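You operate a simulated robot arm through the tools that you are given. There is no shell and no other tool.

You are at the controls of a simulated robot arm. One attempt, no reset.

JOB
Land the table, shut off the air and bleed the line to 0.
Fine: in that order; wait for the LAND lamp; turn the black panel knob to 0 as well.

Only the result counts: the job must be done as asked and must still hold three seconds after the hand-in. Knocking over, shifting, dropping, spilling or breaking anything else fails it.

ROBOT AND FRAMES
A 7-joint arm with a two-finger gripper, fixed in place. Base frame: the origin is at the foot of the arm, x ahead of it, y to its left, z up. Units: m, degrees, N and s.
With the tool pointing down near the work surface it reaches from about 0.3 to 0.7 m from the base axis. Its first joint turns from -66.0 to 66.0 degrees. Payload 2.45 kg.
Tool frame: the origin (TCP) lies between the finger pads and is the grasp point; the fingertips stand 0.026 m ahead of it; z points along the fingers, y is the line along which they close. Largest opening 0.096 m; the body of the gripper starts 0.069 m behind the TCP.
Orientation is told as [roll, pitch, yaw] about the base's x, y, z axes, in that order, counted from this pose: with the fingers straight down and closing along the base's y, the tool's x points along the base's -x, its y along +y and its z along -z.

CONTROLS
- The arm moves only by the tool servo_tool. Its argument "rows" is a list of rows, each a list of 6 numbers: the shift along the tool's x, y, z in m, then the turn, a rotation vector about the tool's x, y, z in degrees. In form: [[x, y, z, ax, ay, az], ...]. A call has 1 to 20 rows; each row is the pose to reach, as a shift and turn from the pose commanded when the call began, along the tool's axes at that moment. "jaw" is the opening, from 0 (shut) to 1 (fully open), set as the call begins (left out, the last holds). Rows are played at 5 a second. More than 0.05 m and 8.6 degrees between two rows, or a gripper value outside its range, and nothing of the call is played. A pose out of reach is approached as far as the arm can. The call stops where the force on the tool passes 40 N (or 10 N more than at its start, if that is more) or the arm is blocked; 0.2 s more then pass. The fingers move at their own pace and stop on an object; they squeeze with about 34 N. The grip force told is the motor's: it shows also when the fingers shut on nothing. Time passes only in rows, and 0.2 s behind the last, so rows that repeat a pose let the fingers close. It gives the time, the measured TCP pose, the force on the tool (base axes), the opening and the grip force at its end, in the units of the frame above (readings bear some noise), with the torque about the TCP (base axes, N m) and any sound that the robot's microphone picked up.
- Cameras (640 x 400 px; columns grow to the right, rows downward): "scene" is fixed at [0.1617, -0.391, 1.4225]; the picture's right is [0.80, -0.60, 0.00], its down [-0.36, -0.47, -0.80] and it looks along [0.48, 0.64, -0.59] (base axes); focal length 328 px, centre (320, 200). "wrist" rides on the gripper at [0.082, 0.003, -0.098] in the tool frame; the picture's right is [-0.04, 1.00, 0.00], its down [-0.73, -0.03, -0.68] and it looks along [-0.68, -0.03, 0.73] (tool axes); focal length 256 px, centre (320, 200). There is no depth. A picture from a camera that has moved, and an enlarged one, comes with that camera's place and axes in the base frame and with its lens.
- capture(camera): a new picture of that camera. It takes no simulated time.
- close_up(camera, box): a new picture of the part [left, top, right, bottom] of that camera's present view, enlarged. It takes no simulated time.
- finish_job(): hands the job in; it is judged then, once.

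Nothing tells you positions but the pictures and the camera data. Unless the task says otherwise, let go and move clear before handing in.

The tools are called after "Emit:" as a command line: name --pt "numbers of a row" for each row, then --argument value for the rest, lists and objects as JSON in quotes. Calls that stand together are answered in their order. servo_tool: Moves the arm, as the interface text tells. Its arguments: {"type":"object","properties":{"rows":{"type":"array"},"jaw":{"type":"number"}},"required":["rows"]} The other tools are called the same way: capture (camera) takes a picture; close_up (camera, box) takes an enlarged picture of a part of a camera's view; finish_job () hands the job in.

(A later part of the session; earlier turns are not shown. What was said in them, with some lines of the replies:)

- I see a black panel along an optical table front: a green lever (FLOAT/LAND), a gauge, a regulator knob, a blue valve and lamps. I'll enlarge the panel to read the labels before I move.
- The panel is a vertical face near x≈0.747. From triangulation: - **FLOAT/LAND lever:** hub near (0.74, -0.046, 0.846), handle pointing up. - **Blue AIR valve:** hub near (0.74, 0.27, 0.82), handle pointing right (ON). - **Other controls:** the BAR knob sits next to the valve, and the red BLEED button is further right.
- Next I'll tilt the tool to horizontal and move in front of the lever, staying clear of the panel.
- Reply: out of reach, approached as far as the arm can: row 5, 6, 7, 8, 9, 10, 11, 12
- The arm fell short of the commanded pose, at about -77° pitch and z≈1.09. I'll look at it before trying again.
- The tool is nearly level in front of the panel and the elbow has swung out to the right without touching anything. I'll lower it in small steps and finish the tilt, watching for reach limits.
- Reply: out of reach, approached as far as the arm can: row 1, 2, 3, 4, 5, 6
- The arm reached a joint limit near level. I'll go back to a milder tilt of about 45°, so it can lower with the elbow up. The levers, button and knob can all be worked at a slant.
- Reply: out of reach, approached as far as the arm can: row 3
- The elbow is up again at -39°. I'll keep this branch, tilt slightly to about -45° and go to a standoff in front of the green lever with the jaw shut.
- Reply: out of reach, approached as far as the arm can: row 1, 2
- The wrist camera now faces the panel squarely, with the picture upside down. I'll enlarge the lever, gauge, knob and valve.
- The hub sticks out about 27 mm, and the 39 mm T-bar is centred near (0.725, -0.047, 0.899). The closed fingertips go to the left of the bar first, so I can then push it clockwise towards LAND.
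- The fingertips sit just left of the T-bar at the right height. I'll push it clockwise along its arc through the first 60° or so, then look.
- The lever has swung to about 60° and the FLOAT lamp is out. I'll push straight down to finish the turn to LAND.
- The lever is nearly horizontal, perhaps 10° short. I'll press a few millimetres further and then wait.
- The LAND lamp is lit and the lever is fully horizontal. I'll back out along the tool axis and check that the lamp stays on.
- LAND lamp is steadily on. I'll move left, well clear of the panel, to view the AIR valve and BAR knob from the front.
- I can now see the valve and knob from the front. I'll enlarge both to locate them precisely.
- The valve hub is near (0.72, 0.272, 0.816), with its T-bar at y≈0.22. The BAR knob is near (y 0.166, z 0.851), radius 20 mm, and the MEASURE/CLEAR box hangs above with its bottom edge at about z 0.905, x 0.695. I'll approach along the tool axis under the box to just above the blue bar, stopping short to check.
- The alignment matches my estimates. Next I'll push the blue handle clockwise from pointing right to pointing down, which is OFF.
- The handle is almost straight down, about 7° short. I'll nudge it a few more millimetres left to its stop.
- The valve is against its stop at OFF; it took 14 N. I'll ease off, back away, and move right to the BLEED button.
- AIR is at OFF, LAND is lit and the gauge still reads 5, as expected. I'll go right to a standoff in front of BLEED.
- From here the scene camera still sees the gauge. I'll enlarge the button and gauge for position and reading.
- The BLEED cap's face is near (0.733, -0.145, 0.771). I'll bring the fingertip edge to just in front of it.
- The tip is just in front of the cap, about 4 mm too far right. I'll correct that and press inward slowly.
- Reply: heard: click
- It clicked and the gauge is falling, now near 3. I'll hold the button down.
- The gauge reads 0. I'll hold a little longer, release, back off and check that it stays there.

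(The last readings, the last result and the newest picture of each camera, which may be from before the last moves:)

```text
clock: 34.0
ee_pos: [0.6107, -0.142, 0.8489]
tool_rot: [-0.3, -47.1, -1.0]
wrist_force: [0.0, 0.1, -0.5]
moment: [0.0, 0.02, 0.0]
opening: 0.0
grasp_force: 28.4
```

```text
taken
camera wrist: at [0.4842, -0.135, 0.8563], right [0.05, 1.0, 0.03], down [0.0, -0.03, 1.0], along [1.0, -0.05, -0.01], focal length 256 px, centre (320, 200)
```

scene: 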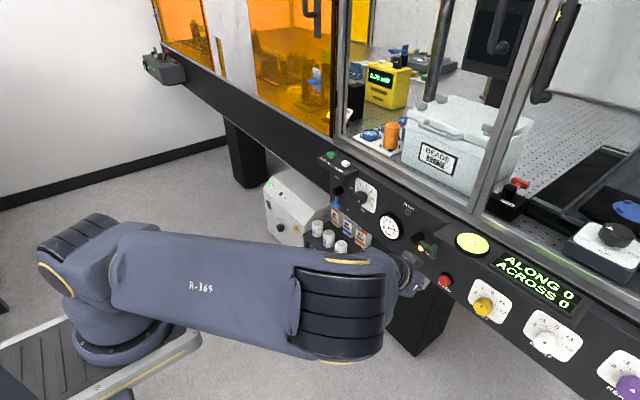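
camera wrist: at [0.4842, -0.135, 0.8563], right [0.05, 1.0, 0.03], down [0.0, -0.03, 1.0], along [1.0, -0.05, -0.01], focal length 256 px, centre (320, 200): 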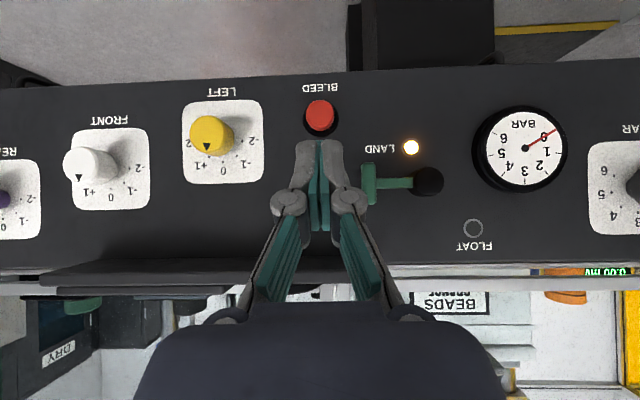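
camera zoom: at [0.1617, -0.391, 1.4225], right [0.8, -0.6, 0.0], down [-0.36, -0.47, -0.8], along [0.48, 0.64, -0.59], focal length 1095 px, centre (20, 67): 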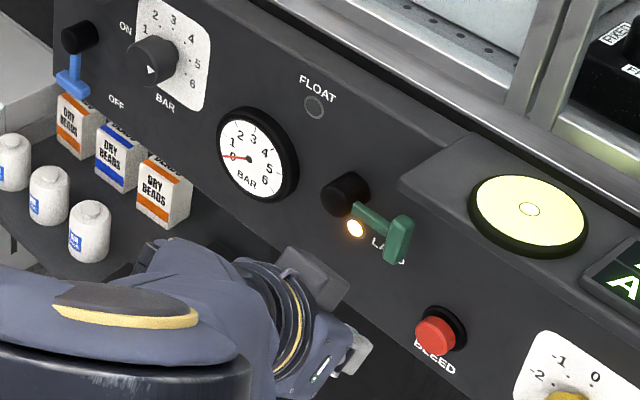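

The line is bled. The gauge holds at 0 after release, LAND is lit, AIR is OFF and the BLEED button has popped back out. Next is the BAR knob near (y 0.166, z 0.851): I'll move in front of it at a safe distance and test steeper tilts for a better grip.

Emit:
servo_tool --pt "0.0246 0.01 -0.0263 0 0 0" --pt "0.0246 0.053 -0.0263 0 0 0" --pt "0.0246 0.096 -0.0263 0 0 0" --pt "0.0246 0.139 -0.0263 0 0 0" --pt "0.0246 0.182 -0.0263 0 0 0" --pt "0.0246 0.225 -0.0263 0 0 0" --pt "0.0246 0.268 -0.0263 0 0 0" --pt "0.0246 0.308 -0.0263 0 0 0" --pt "0.0246 0.308 -0.0263 0 0 0" --jaw 0.75

Emit:
servo_tool --pt "0 0 0 0 -4 0" --pt "0 0 0 0 -8 0" --pt "0 0 0 0 -12 0" --pt "0 0 0 0 -16 0" --pt "0 0 0 0 -20 0" --pt "0 0 0 0 -20 0"

Emit:
capture --camera "wrist"

Emit:
capture --camera "scene"

```text
clock: 36.0
ee_pos: [0.5802, 0.1675, 0.8457]
tool_rot: [-0.4, -47.0, -0.9]
wrist_force: [-0.3, 0.4, -0.6]
moment: [-0.01, 0.0, 0.01]
opening: 0.072
grasp_force: 0.0
out of reach, approached as far as the arm can: row 1
```

```text
clock: 37.4
ee_pos: [0.5815, 0.1679, 0.8476]
tool_rot: [-0.6, -67.0, -0.7]
wrist_force: [-0.2, -0.7, 0.7]
moment: [0.03, 0.0, 0.03]
opening: 0.0718
grasp_force: 0.0
```

```text
taken
camera wrist: at [0.4596, 0.1733, 0.8109], right [0.04, 1.0, 0.03], down [-0.34, -0.02, 0.94], along [0.94, -0.05, 0.34], focal length 256 px, centre (320, 200)
```

wrist: 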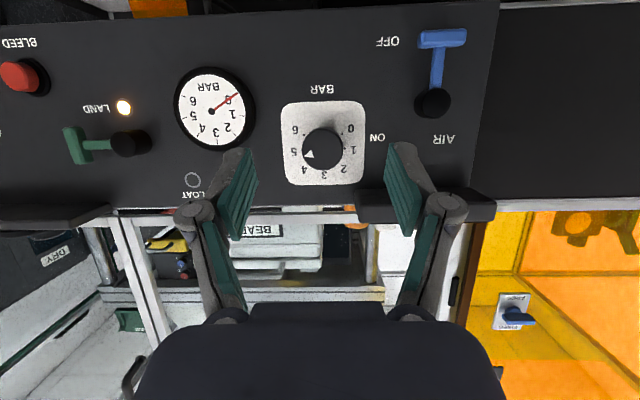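

```text
taken
```

scene: 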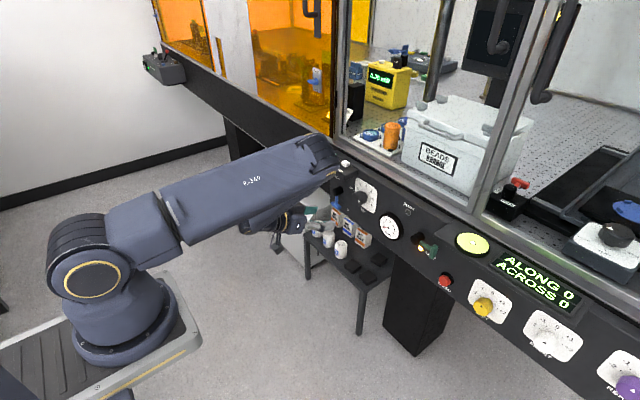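

A tilt of -67° is reachable here. I'll try going closer to level, still at the standoff.

Emit:
servo_tool --pt "0 0 0 0 -4 0" --pt "0 0 0 0 -8 0" --pt "0 0 0 0 -12 0" --pt "0 0 0 0 -16 0" --pt "0 0 0 0 -20 0" --pt "0 0 0 0 -23 0" --pt "0 0 0 0 -23 0"

Emit:
capture --camera "scene"

Emit:
capture --camera "wrist"

```text
clock: 39.0
ee_pos: [0.5812, 0.1676, 0.847]
tool_rot: [-105.2, -89.7, 104.1]
wrist_force: [-0.6, 0.5, 0.4]
moment: [0.0, -0.01, 0.0]
opening: 0.0719
grasp_force: 0.0
```

```text
taken
```

scene: 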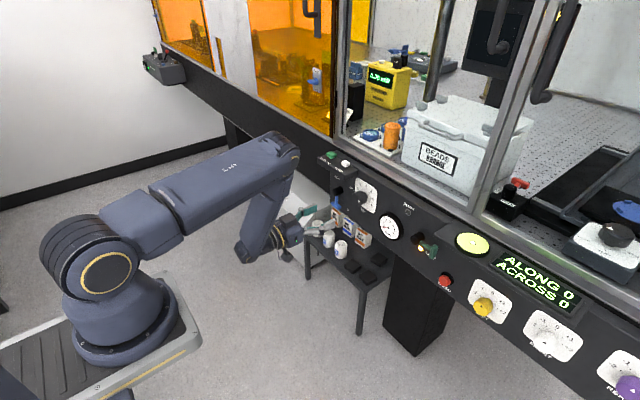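

```text
taken
camera wrist: at [0.4838, 0.1729, 0.7663], right [0.02, 1.0, 0.04], down [-0.68, -0.01, 0.73], along [0.73, -0.04, 0.68], focal length 256 px, centre (320, 200)
```

wrist: 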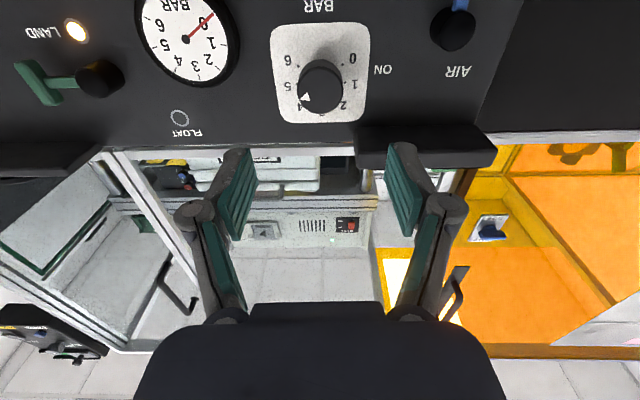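

Level is reachable at this height, and the tool now points straight at the panel. I'll zoom on the knob to read its pointer and centre.

Emit:
close_up --camera "wrist" --box '[250, 0, 390, 140]'

Emit:
close_up --camera "scene" --box '[325, 150, 415, 240]'

```text
2.86 times, centred on (320, 70) of wrist
camera zoom: at [0.4838, 0.1729, 0.7663], right [0.02, 1.0, 0.04], down [-0.68, -0.01, 0.73], along [0.73, -0.04, 0.68], focal length 731 px, centre (320, 571)
```

zoom: 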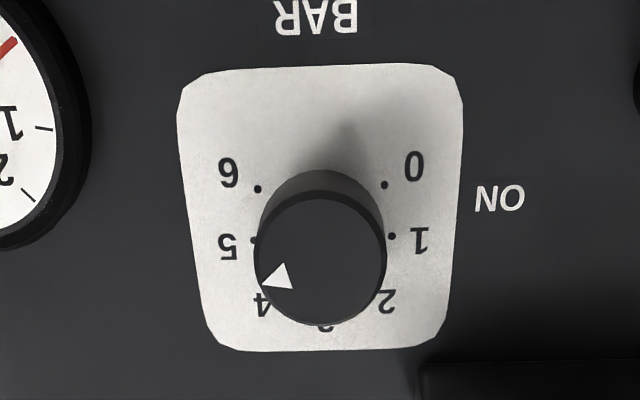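

```text
4.44 times, centred on (370, 195) of scene
camera zoom: at [0.1617, -0.391, 1.4225], right [0.8, -0.6, 0.0], down [-0.36, -0.47, -0.8], along [0.48, 0.64, -0.59], focal length 1460 px, centre (98, 222)
```

zoom: 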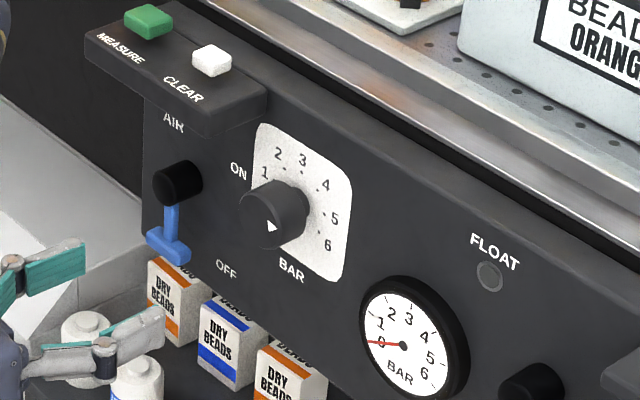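

The knob face is centred near (0.718, 0.165, 0.849), pointing at 5. It needs about 200° counter-clockwise to reach 0. I'll pre-rotate the tool +60° at the standoff so one stroke can turn far, and centre it on the knob.

Emit:
servo_tool --pt "0 0 0 0 0 7.5" --pt "0 0 0 0 0 15" --pt "0 0 0 0 0 22.5" --pt "0 0 0 0 0 30" --pt "0 0 0 0 0 37.5" --pt "0 0 0 0 0 45" --pt "0 0 0 0 0 52.5" --pt "-0.002 -0.003 0 0 0 60" --pt "-0.002 -0.003 0 0 0 60"

Emit:
capture --camera "scene"

Emit:
capture --camera "wrist"

```text
clock: 41.0
ee_pos: [0.6097, 0.2522, 1.0313]
tool_rot: [81.8, -34.6, -89.5]
wrist_force: [-0.5, 0.3, -0.5]
moment: [0.02, 0.03, 0.02]
opening: 0.0717
grasp_force: 0.0
out of reach, approached as far as the arm can: row 2, 3, 4, 5, 6, 7, 8, 9
```

```text
taken
```

scene: 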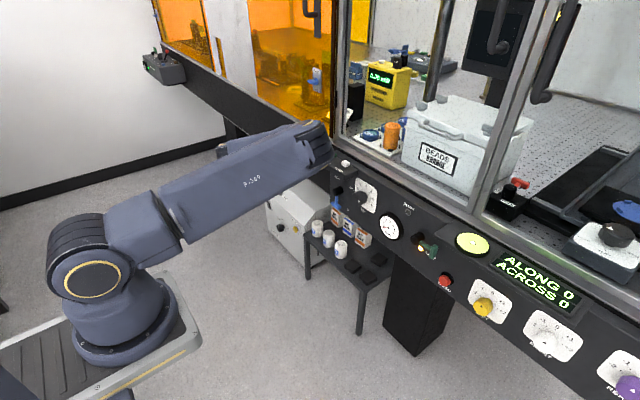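

```text
taken
camera wrist: at [0.5134, 0.3267, 0.9995], right [0.14, 0.53, 0.84], down [-0.67, -0.57, 0.47], along [0.73, -0.63, 0.28], focal length 256 px, centre (320, 200)
```

wrist: 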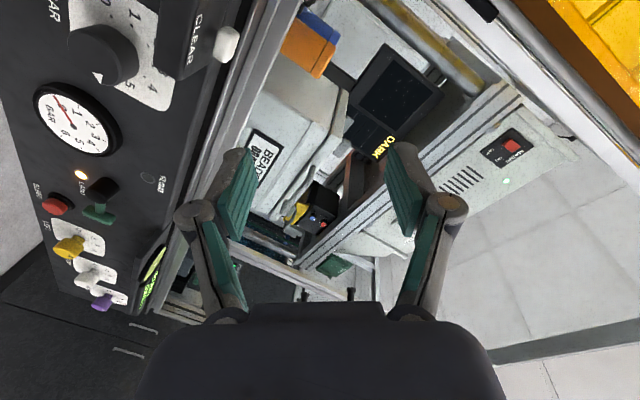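

The +60° roll isn't reachable there, so the arm drifted up and left without touching anything. I'll return to the level pose in front of the knob.

Emit:
servo_tool --pt "0.003 -0.025 -0.02 -0.9 -0.5 -7.1" --pt "0.006 -0.051 -0.02 -1.8 -1.0 -14.2" --pt "0.009 -0.076 -0.02 -2.7 -1.6 -21.2" --pt "0.012 -0.101 -0.02 -3.6 -2.1 -28.3" --pt "0.015 -0.126 -0.02 -4.5 -2.6 -35.4" --pt "0.018 -0.152 -0.02 -5.4 -3.1 -42.5" --pt "0.021 -0.177 -0.01 -6.3 -3.7 -49.5" --pt "0.0236 -0.2023 -0.0023 -7.2 -4.2 -56.6" --pt "0.0236 -0.2023 -0.0023 -7.2 -4.2 -56.6"

Emit:
capture --camera "scene"

Emit:
capture --camera "wrist"

```text
clock: 43.0
ee_pos: [0.581, 0.1589, 0.8478]
tool_rot: [-89.1, -88.6, 89.2]
wrist_force: [0.9, 0.0, -0.5]
moment: [0.05, 0.01, 0.03]
opening: 0.0721
grasp_force: 0.0
```

```text
taken
```

scene: 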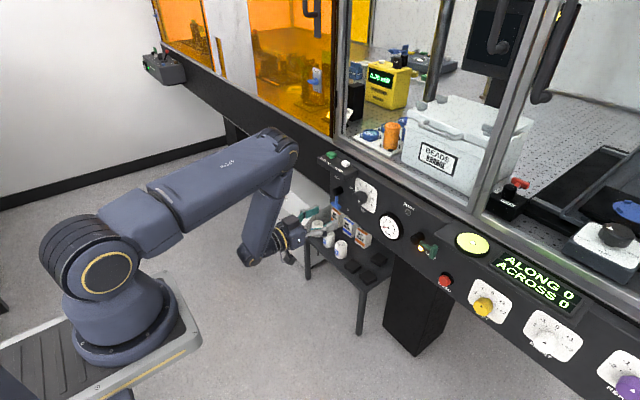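

```text
taken
camera wrist: at [0.4841, 0.1592, 0.7679], right [0.0, 1.0, 0.01], down [-0.68, -0.01, 0.73], along [0.73, -0.01, 0.68], focal length 256 px, centre (320, 200)
```

wrist: 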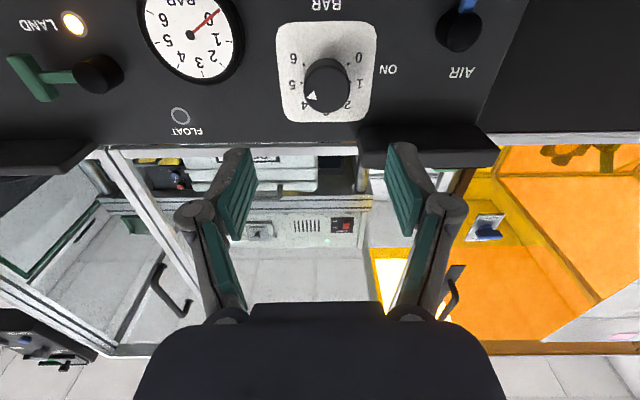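

I'm back in the level pose. Now I'll test rolling the other way, which is the turning direction I need, in a cautious step.

Emit:
servo_tool --pt "0 0.001 0 0 0 -6" --pt "0 0.002 0 0 0 -12" --pt "0 0.003 0 0 0 -18" --pt "0 0.004 0 0 0 -24" --pt "0 0.005 0 0 0 -30" --pt "0 0.006 0 0 0 -36" --pt "0 0.006 0 0 0 -36"

Emit:
capture --camera "scene"

```text
clock: 44.6
ee_pos: [0.5816, 0.1642, 0.8481]
tool_rot: [-90.0, -52.5, 90.1]
wrist_force: [0.6, 0.2, -0.3]
moment: [0.0, 0.01, 0.02]
opening: 0.0717
grasp_force: 0.1
```

```text
taken
```

scene: 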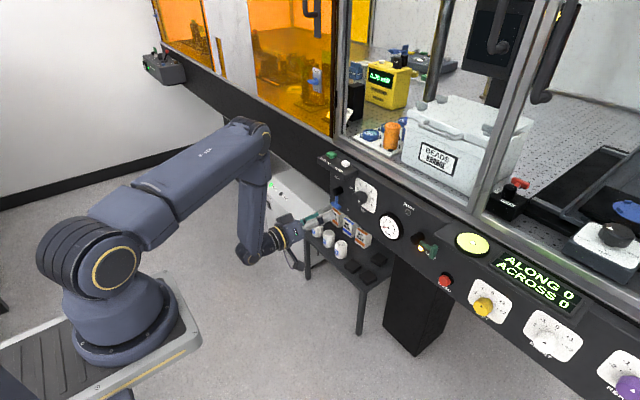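

Rolling this way works fully. I'll keep going to see how far it can go.

Emit:
servo_tool --pt "0 0 0 0 0 -7.5" --pt "0 0 0 0 0 -15" --pt "0 0 0 0 0 -22.5" --pt "0 0 0 0 0 -30" --pt "0 0 0 0 0 -37.5" --pt "0 0 0 0 0 -45" --pt "0 0 0 0 0 -52.5" --pt "0 0 0 0 0 -60" --pt "0 0 0 0 0 -60"

Emit:
capture --camera "scene"

```text
clock: 46.6
ee_pos: [0.5812, 0.165, 0.8493]
tool_rot: [-90.0, 7.5, 90.2]
wrist_force: [-0.5, -0.5, -0.7]
moment: [0.01, -0.03, 0.01]
opening: 0.072
grasp_force: 0.1
```

```text
taken
```

scene: 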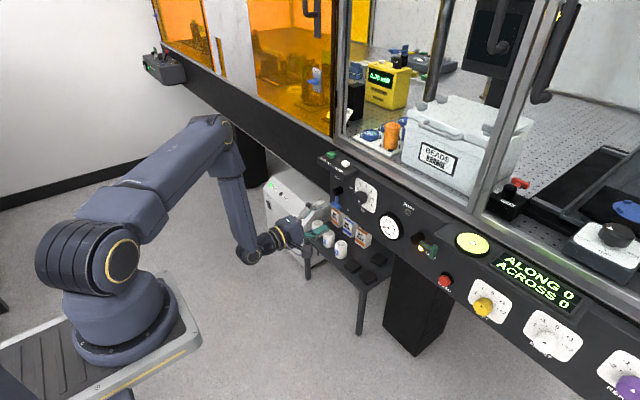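

That's 96° and no reach problem. I'll test further still.

Emit:
servo_tool --pt "0 0 0 0 0 -8" --pt "0 0 0 0 0 -16" --pt "0 0 0 0 0 -24" --pt "0 0 0 0 0 -32" --pt "0 0 0 0 0 -40" --pt "0 0 0 0 0 -48" --pt "0 0 0 0 0 -56" --pt "0 0 0 0 0 -64" --pt "0 0 0 0 0 -72" --pt "0 0 0 0 0 -80" --pt "0 0 0 0 0 -88" --pt "0 0 0 0 0 -96" --pt "0 0 0 0 0 -100"

Emit:
capture --camera "scene"

```text
clock: 49.4
ee_pos: [0.5807, 0.1645, 0.8479]
tool_rot: [89.9, 72.4, -89.9]
wrist_force: [-0.2, -0.7, 0.1]
moment: [-0.02, -0.03, 0.0]
opening: 0.0721
grasp_force: 0.0
```

```text
taken
```

scene: 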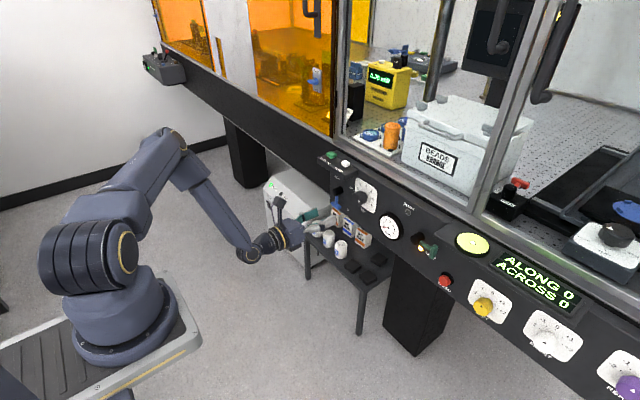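

Even -196° works, with the wrist camera now upright and above. I'll use this view to check the knob.

Emit:
capture --camera "wrist"

Emit:
close_up --camera "wrist" --box '[250, 40, 390, 180]'

```text
taken
camera wrist: at [0.4837, 0.1858, 0.9278], right [0.0, -0.96, 0.26], down [-0.68, -0.2, -0.71], along [0.73, -0.18, -0.66], focal length 256 px, centre (320, 200)
```

wrist: 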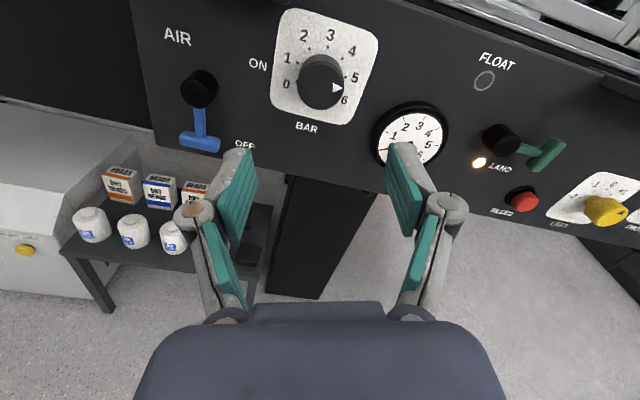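

```text
2.86 times, centred on (320, 110) of wrist
camera zoom: at [0.4837, 0.1858, 0.9278], right [0.0, -0.96, 0.26], down [-0.68, -0.2, -0.71], along [0.73, -0.18, -0.66], focal length 731 px, centre (320, 457)
```

zoom: 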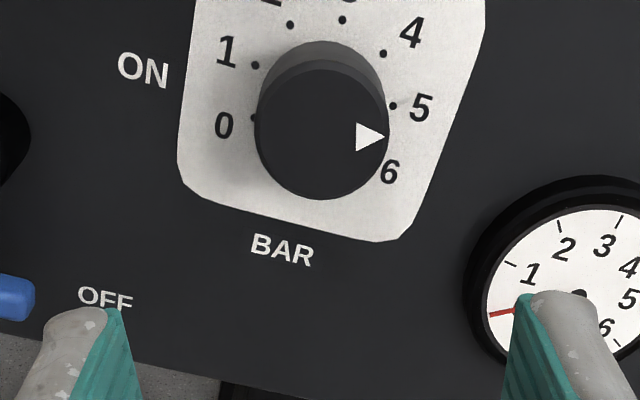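

From this view the dial spans 40° per bar with the pointer at 5, so 0 is 200° counter-clockwise. The knob axis is at y≈0.164, z≈0.849, and the tool axis is square to the panel. I'll narrow the jaws to about 60 mm and slide straight in around the knob.

Emit:
servo_tool --pt "0.001 0 0.02 0 0 0" --pt "0.001 0 0.045 0 0 0" --pt "0.001 0 0.07 0 0 0" --pt "0.001 0 0.09 0 0 0" --pt "0.001 0 0.1 0 0 0" --jaw 0.64

Emit:
capture --camera "wrist"

Emit:
capture --camera "scene"

```text
clock: 50.6
ee_pos: [0.6813, 0.165, 0.8493]
tool_rot: [89.9, 72.5, -90.0]
wrist_force: [-0.4, 1.0, -0.6]
moment: [0.02, 0.02, 0.0]
opening: 0.0614
grasp_force: 0.0
```

```text
taken
camera wrist: at [0.5843, 0.1866, 0.9283], right [0.0, -0.97, 0.26], down [-0.68, -0.19, -0.71], along [0.73, -0.18, -0.66], focal length 256 px, centre (320, 200)
```

wrist: 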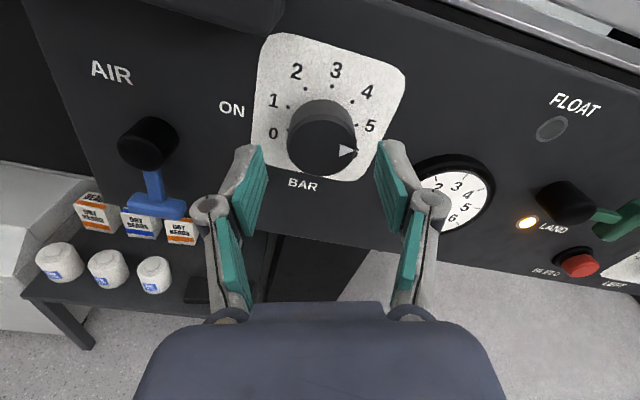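

```text
taken
```

scene: 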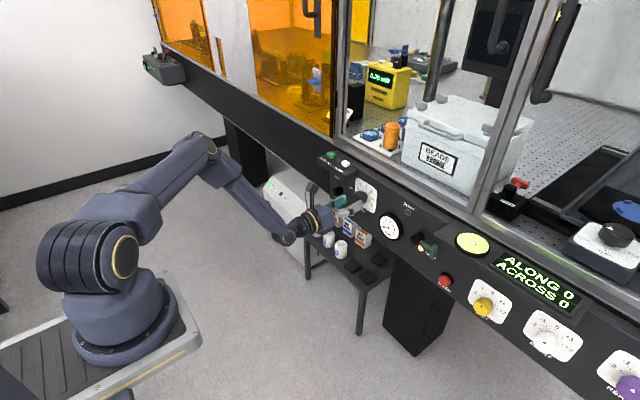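

The knob is centred between the fingers. I'll go in to full depth, then roll back 100° with the jaws open so I can do two 100° turning strokes within the comfortable range.

Emit:
servo_tool --pt "0 0 0.01 0 0 0" --pt "0 0 0.02 0 0 0" --pt "0 0 0.028 0 0 0" --pt "0 0 0.028 0 0 0"

Emit:
servo_tool --pt "0 0 0 0 0 8" --pt "0 0 0 0 0 16" --pt "0 0 0 0 0 24" --pt "0 0 0 0 0 32" --pt "0 0 0 0 0 40" --pt "0 0 0 0 0 48" --pt "0 0 0 0 0 50"

Emit:
capture --camera "wrist"

Emit:
capture --camera "scene"

```text
clock: 51.6
ee_pos: [0.7085, 0.1655, 0.849]
tool_rot: [90.0, 72.6, -89.9]
wrist_force: [0.5, 0.5, -0.4]
moment: [0.02, -0.05, 0.01]
opening: 0.0612
grasp_force: 0.0
```

```text
clock: 53.2
ee_pos: [0.7093, 0.165, 0.8488]
tool_rot: [-89.9, 57.4, 90.3]
wrist_force: [-0.2, -1.0, 0.1]
moment: [0.01, 0.0, 0.0]
opening: 0.0616
grasp_force: 0.1
```

```text
taken
camera wrist: at [0.6121, 0.118, 0.9166], right [0.0, -0.82, -0.57], down [-0.68, 0.42, -0.6], along [0.73, 0.39, -0.56], focal length 256 px, centre (320, 200)
```

wrist: 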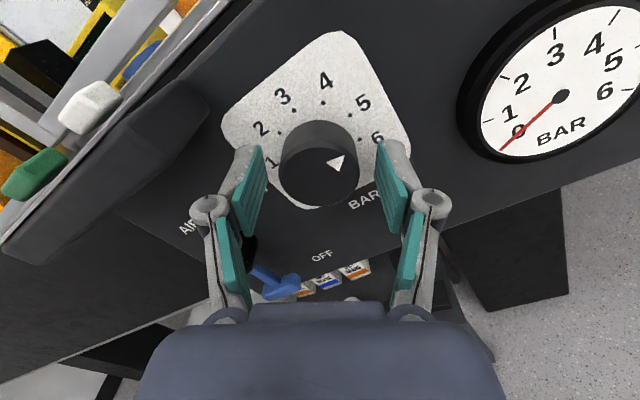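

```text
taken
```

scene: 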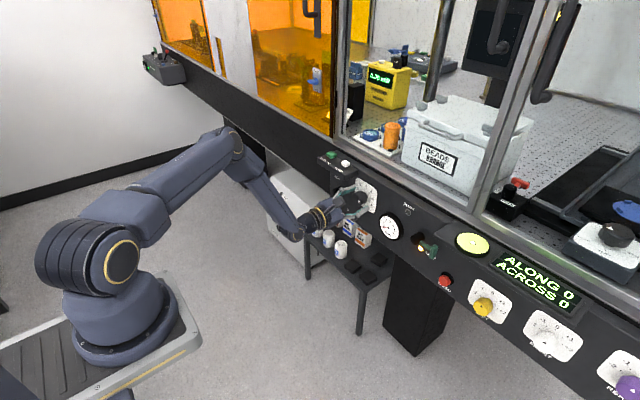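

All clear. I'll roll back another 50°, then close on the knob.

Emit:
servo_tool --pt "0 0 0 0 0 8" --pt "0 0 0 0 0 16" --pt "0 0 0 0 0 24" --pt "0 0 0 0 0 32" --pt "0 0 0 0 0 40" --pt "0 0 0 0 0 48" --pt "0 0 0 0 0 52"

Emit:
servo_tool --pt "0 0 0 0 0 0" --pt "0 0 0 0 0 0" --pt "0 0 0 0 0 0" --pt "0 0 0 0 0 0" --jaw 0

Emit:
capture --camera "wrist"

```text
clock: 54.8
ee_pos: [0.7087, 0.1663, 0.8488]
tool_rot: [-90.0, 5.2, 90.3]
wrist_force: [0.3, -0.3, 0.1]
moment: [-0.01, 0.01, -0.01]
opening: 0.0613
grasp_force: 0.1
```

```text
clock: 55.8
ee_pos: [0.7088, 0.165, 0.8497]
tool_rot: [-90.1, 5.4, 90.2]
wrist_force: [-6.2, -0.2, 6.7]
moment: [0.03, -0.3, -0.18]
opening: 0.041
grasp_force: 45.0
```

```text
taken
camera wrist: at [0.6122, 0.0837, 0.8548], right [0.0, -0.05, -1.0], down [-0.68, 0.73, -0.04], along [0.73, 0.68, -0.04], focal length 256 px, centre (320, 200)
```

wrist: 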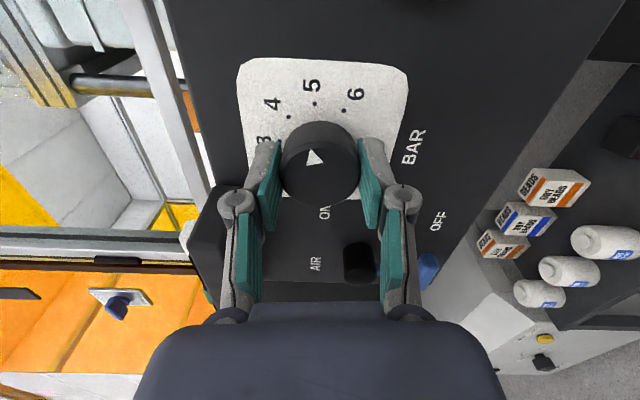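

I have a firm grip on the knob, which measures 41 mm. Now I'll turn it 100° counter-clockwise.

Emit:
servo_tool --pt "0 0 0 0 0 -8" --pt "0 0 0 0 0 -16" --pt "0 0 0 0 0 -24" --pt "0 0 0 0 0 -32" --pt "0 0 0 0 0 -40" --pt "0 0 0 0 0 -48" --pt "0 0 0 0 0 -56" --pt "0 0 0 0 0 -64" --pt "0 0 0 0 0 -72" --pt "0 0 0 0 0 -80" --pt "0 0 0 0 0 -88" --pt "0 0 0 0 0 -96" --pt "0 0 0 0 0 -100" --pt "0 0 0 0 0 -100"

Emit:
capture --camera "wrist"

```text
clock: 58.8
ee_pos: [0.7092, 0.1652, 0.8498]
tool_rot: [90.1, 74.5, -89.7]
wrist_force: [-2.9, -3.6, 10.3]
moment: [0.01, 0.11, -0.47]
opening: 0.0411
grasp_force: 45.1
```

```text
taken
camera wrist: at [0.6118, 0.1832, 0.9295], right [0.0, -0.97, 0.23], down [-0.68, -0.17, -0.72], along [0.73, -0.15, -0.66], focal length 256 px, centre (320, 200)
```

wrist: 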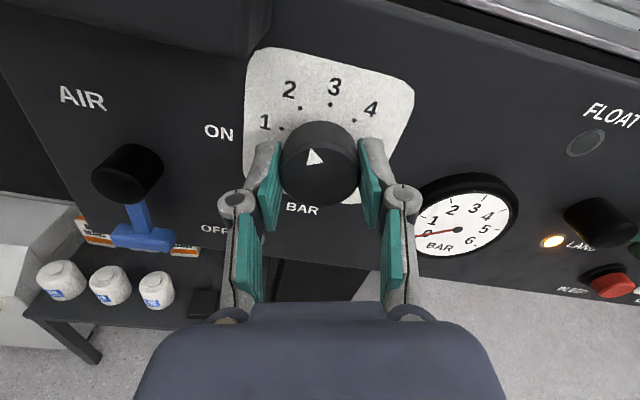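

The knob followed through 100° and the pointer is around 2.5. I'll open, roll back 100° and grip again.

Emit:
servo_tool --pt "0 0 0 0 0 0" --pt "0 0 0 0 0 0" --pt "0 0 0 0 0 0" --pt "0 0 0 0 0 8" --pt "0 0 0 0 0 16" --pt "0 0 0 0 0 24" --pt "0 0 0 0 0 32" --pt "0 0 0 0 0 40" --pt "0 0 0 0 0 48" --pt "0 0 0 0 0 56" --pt "0 0 0 0 0 64" --pt "0 0 0 0 0 72" --pt "0 0 0 0 0 80" --pt "0 0 0 0 0 88" --pt "0 0 0 0 0 96" --pt "0 0 0 0 0 102" --pt "0 0 0 0 0 102" --jaw 0.64

Emit:
capture --camera "wrist"

Emit:
close_up --camera "wrist" --box '[220, 40, 420, 220]'

```text
clock: 62.4
ee_pos: [0.7085, 0.1662, 0.8493]
tool_rot: [-90.0, 3.3, 90.2]
wrist_force: [0.5, 0.5, -0.5]
moment: [-0.02, 0.04, -0.03]
opening: 0.0615
grasp_force: 0.0
```

```text
taken
camera wrist: at [0.6125, 0.0835, 0.8514], right [0.0, -0.02, -1.0], down [-0.68, 0.73, -0.01], along [0.73, 0.68, -0.01], focal length 256 px, centre (320, 200)
```

wrist: 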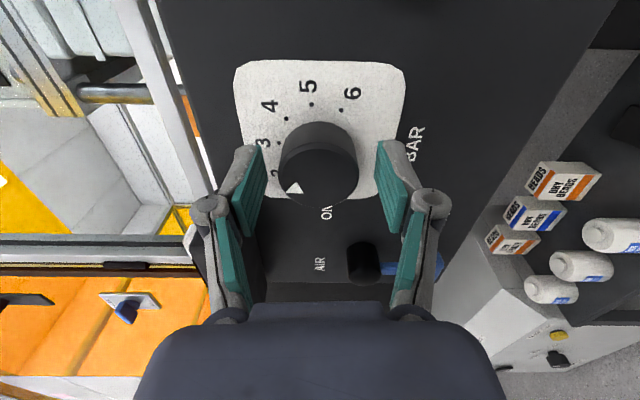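

```text
2.22 times, centred on (320, 130) of wrist
camera zoom: at [0.6125, 0.0835, 0.8514], right [0.0, -0.02, -1.0], down [-0.68, 0.73, -0.01], along [0.73, 0.68, -0.01], focal length 569 px, centre (320, 356)
```

zoom: 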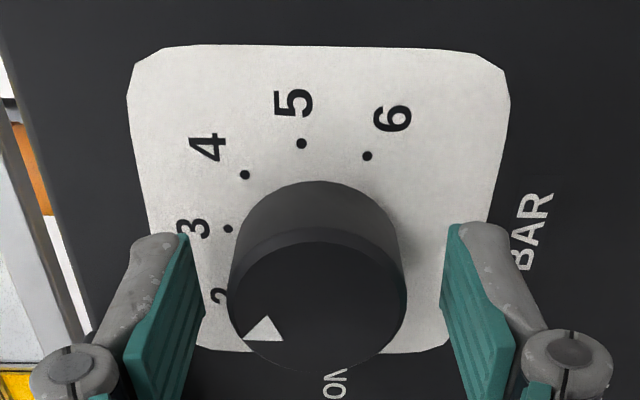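

The pointer now sits between 2 and 3, about 100° from zero. I'll grip and turn about 94°, leaving the last few degrees to be set by eye.

Emit:
servo_tool --pt "0 0 0 0 0 0" --pt "0 0 0 0 0 0" --pt "0 0 0 0 0 0" --pt "0 0 0 0 0 0" --pt "0 0 0 0 0 -8" --pt "0 0 0 0 0 -16" --pt "0 0 0 0 0 -24" --pt "0 0 0 0 0 -32" --pt "0 0 0 0 0 -40" --pt "0 0 0 0 0 -48" --pt "0 0 0 0 0 -56" --pt "0 0 0 0 0 -64" --pt "0 0 0 0 0 -72" --pt "0 0 0 0 0 -80" --pt "0 0 0 0 0 -88" --pt "0 0 0 0 0 -94" --pt "0 0 0 0 0 -94" --jaw 0

Emit:
close_up --camera "wrist" --box '[220, 40, 420, 220]'

Emit:
capture --camera "wrist"

```text
clock: 66.0
ee_pos: [0.7083, 0.166, 0.8496]
tool_rot: [90.0, 82.5, -89.8]
wrist_force: [6.7, -6.0, 4.7]
moment: [0.0, -0.53, -0.08]
opening: 0.0412
grasp_force: 44.9
```

```text
2.22 times, centred on (320, 130) of wrist
camera zoom: at [0.6122, 0.1722, 0.9314], right [0.0, -1.0, 0.09], down [-0.68, -0.07, -0.73], along [0.73, -0.06, -0.68], focal length 569 px, centre (320, 356)
```

zoom: 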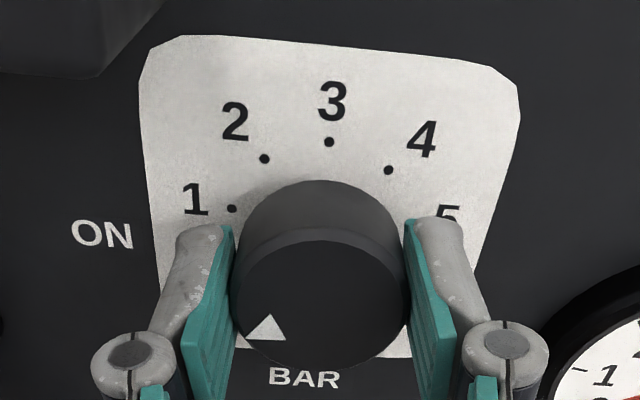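

```text
taken
camera wrist: at [0.6122, 0.1722, 0.9314], right [0.0, -1.0, 0.09], down [-0.68, -0.07, -0.73], along [0.73, -0.06, -0.68], focal length 256 px, centre (320, 200)
```

wrist: 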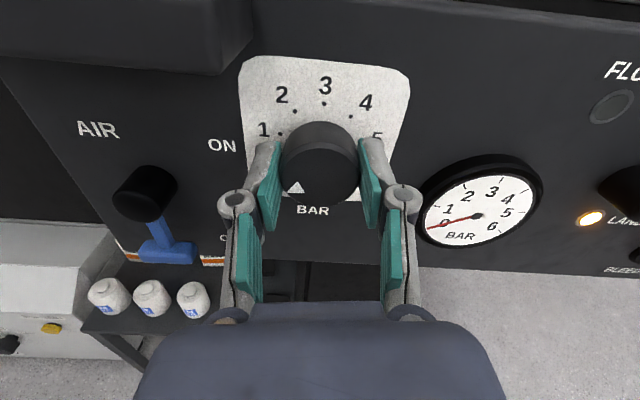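

By hand rotation I've turned about 194°, so the pointer should be just short of 0. I'll release, back straight out and check the pointer against the dial.

Emit:
servo_tool --pt "0 0 0 0 0 0" --pt "0 0 0 0 0 0" --pt "0 0 0 0 0 0" --pt "0 0 -0.02 0 0 0" --pt "0 0 -0.05 0 0 0" --pt "0 0 -0.08 0 0 0" --pt "0 0 -0.1 0 0 0" --pt "0 0 -0.1 0 0 0" --jaw 0.64

Emit:
close_up --camera "wrist" --box '[250, 30, 390, 150]'

Emit:
close_up --camera "scene" --box '[325, 160, 415, 240]'

```text
clock: 67.8
ee_pos: [0.6094, 0.1648, 0.8493]
tool_rot: [90.0, 82.6, -89.8]
wrist_force: [-0.3, -0.8, -0.1]
moment: [0.01, 0.02, -0.01]
opening: 0.0615
grasp_force: 0.1
```

```text
3.33 times, centred on (320, 90) of wrist
camera zoom: at [0.5124, 0.1731, 0.9315], right [0.0, -1.0, 0.09], down [-0.68, -0.07, -0.73], along [0.73, -0.06, -0.68], focal length 853 px, centre (320, 567)
```

zoom: 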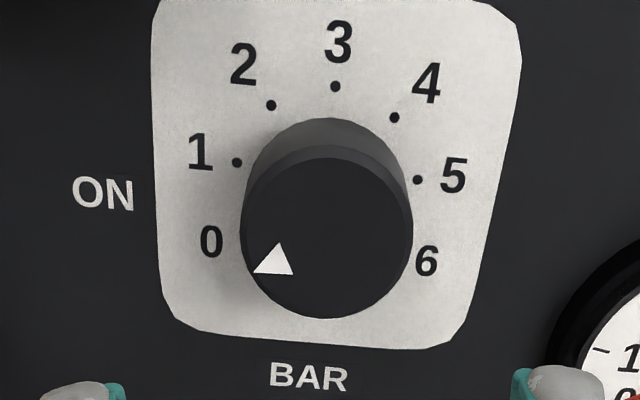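

```text
5.00 times, centred on (370, 200) of scene
camera zoom: at [0.1617, -0.391, 1.4225], right [0.8, -0.6, 0.0], down [-0.36, -0.47, -0.8], along [0.48, 0.64, -0.59], focal length 1642 px, centre (70, 200)
```

zoom: 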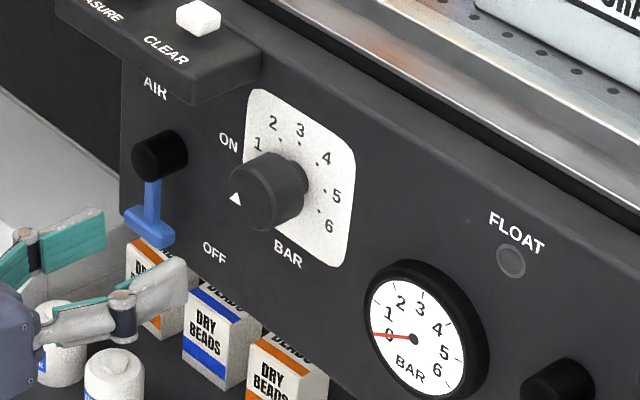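

By projection the pointer is at about -118°, and 0 is at -120°. I'll enlarge further to measure it better.

Emit:
close_up --camera "wrist" --box '[285, 60, 355, 130]'

```text
5.71 times, centred on (320, 95) of wrist
camera zoom: at [0.5124, 0.1731, 0.9315], right [0.0, -1.0, 0.09], down [-0.68, -0.07, -0.73], along [0.73, -0.06, -0.68], focal length 1463 px, centre (320, 800)
```

zoom: 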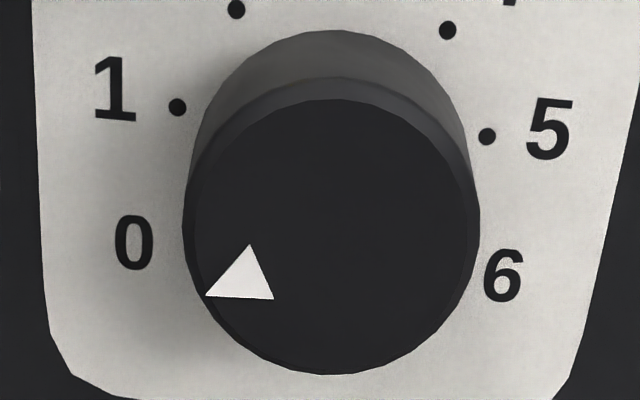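

The combined measurements put the pointer at -120° ± 1.5°, which is on the 0 mark and matches the total hand rotation. I'll back further away and check every control once more.

Emit:
servo_tool --pt "0 0 -0.03 0 0 0" --pt "0 0 -0.06 0 0 0" --pt "0 0 -0.09 0 0 0" --pt "0 0 -0.11 0 0 0" --pt "0 0 -0.11 0 0 0"

Emit:
capture --camera "wrist"

Emit:
close_up --camera "scene" --box '[310, 140, 480, 300]'

Emit:
capture --camera "scene"

```text
clock: 69.0
ee_pos: [0.498, 0.1647, 0.8498]
tool_rot: [90.0, 82.6, -89.9]
wrist_force: [-0.2, 0.0, -0.4]
moment: [0.01, 0.0, 0.02]
opening: 0.0616
grasp_force: 0.0
```

```text
taken
camera wrist: at [0.401, 0.1719, 0.9315], right [0.0, -1.0, 0.09], down [-0.68, -0.07, -0.73], along [0.73, -0.06, -0.68], focal length 256 px, centre (320, 200)
```

wrist: 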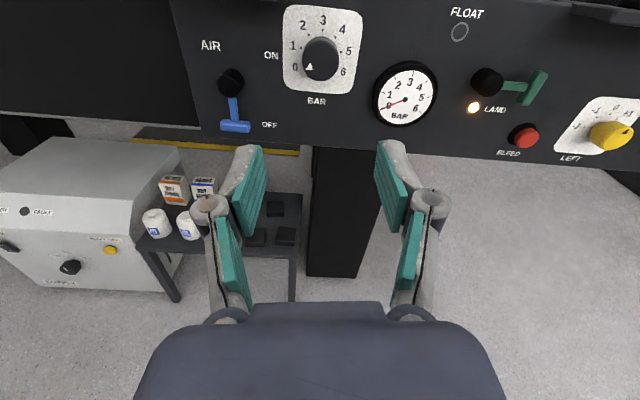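

```text
2.50 times, centred on (395, 220) of scene
camera zoom: at [0.1617, -0.391, 1.4225], right [0.8, -0.6, 0.0], down [-0.36, -0.47, -0.8], along [0.48, 0.64, -0.59], focal length 821 px, centre (132, 150)
```

zoom: 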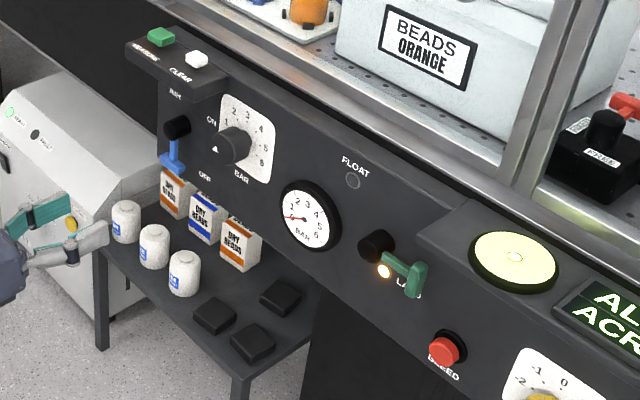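

```text
taken
```

scene: 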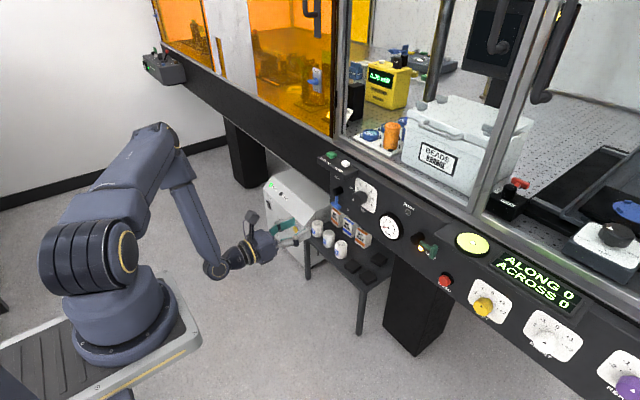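

The lever is at LAND with its lamp lit, AIR is OFF, the gauge reads 0, the BAR knob points at 0, and nothing else has moved. The arm is clear of the panel, so I'm handing in.

Emit:
finish_job

```text
The job is handed in.
```

I landed the table, shut off the air and bled the line to 0, in that order, then turned the black panel knob to 0. The job is handed in; I haven't seen the judgement.

- **Land:** I turned the green lever to LAND and waited for the LAND lamp. It was still lit in the last pictures.
- **Air:** The blue AIR valve is against its stop at OFF.
- **Bleed:** I held BLEED until the gauge read 0. It was still at 0 in the last pictures, about half a minute after I let go.
- **Knob:** The black BAR knob started near 5 and now points at 0, to within about 1.5° as measured from the pictures.

At one point the arm hit a reach limit in front of the panel and drifted up and to the left. It touched nothing, and I saw nothing else moved or knocked. The gripper is open and clear of the panel.
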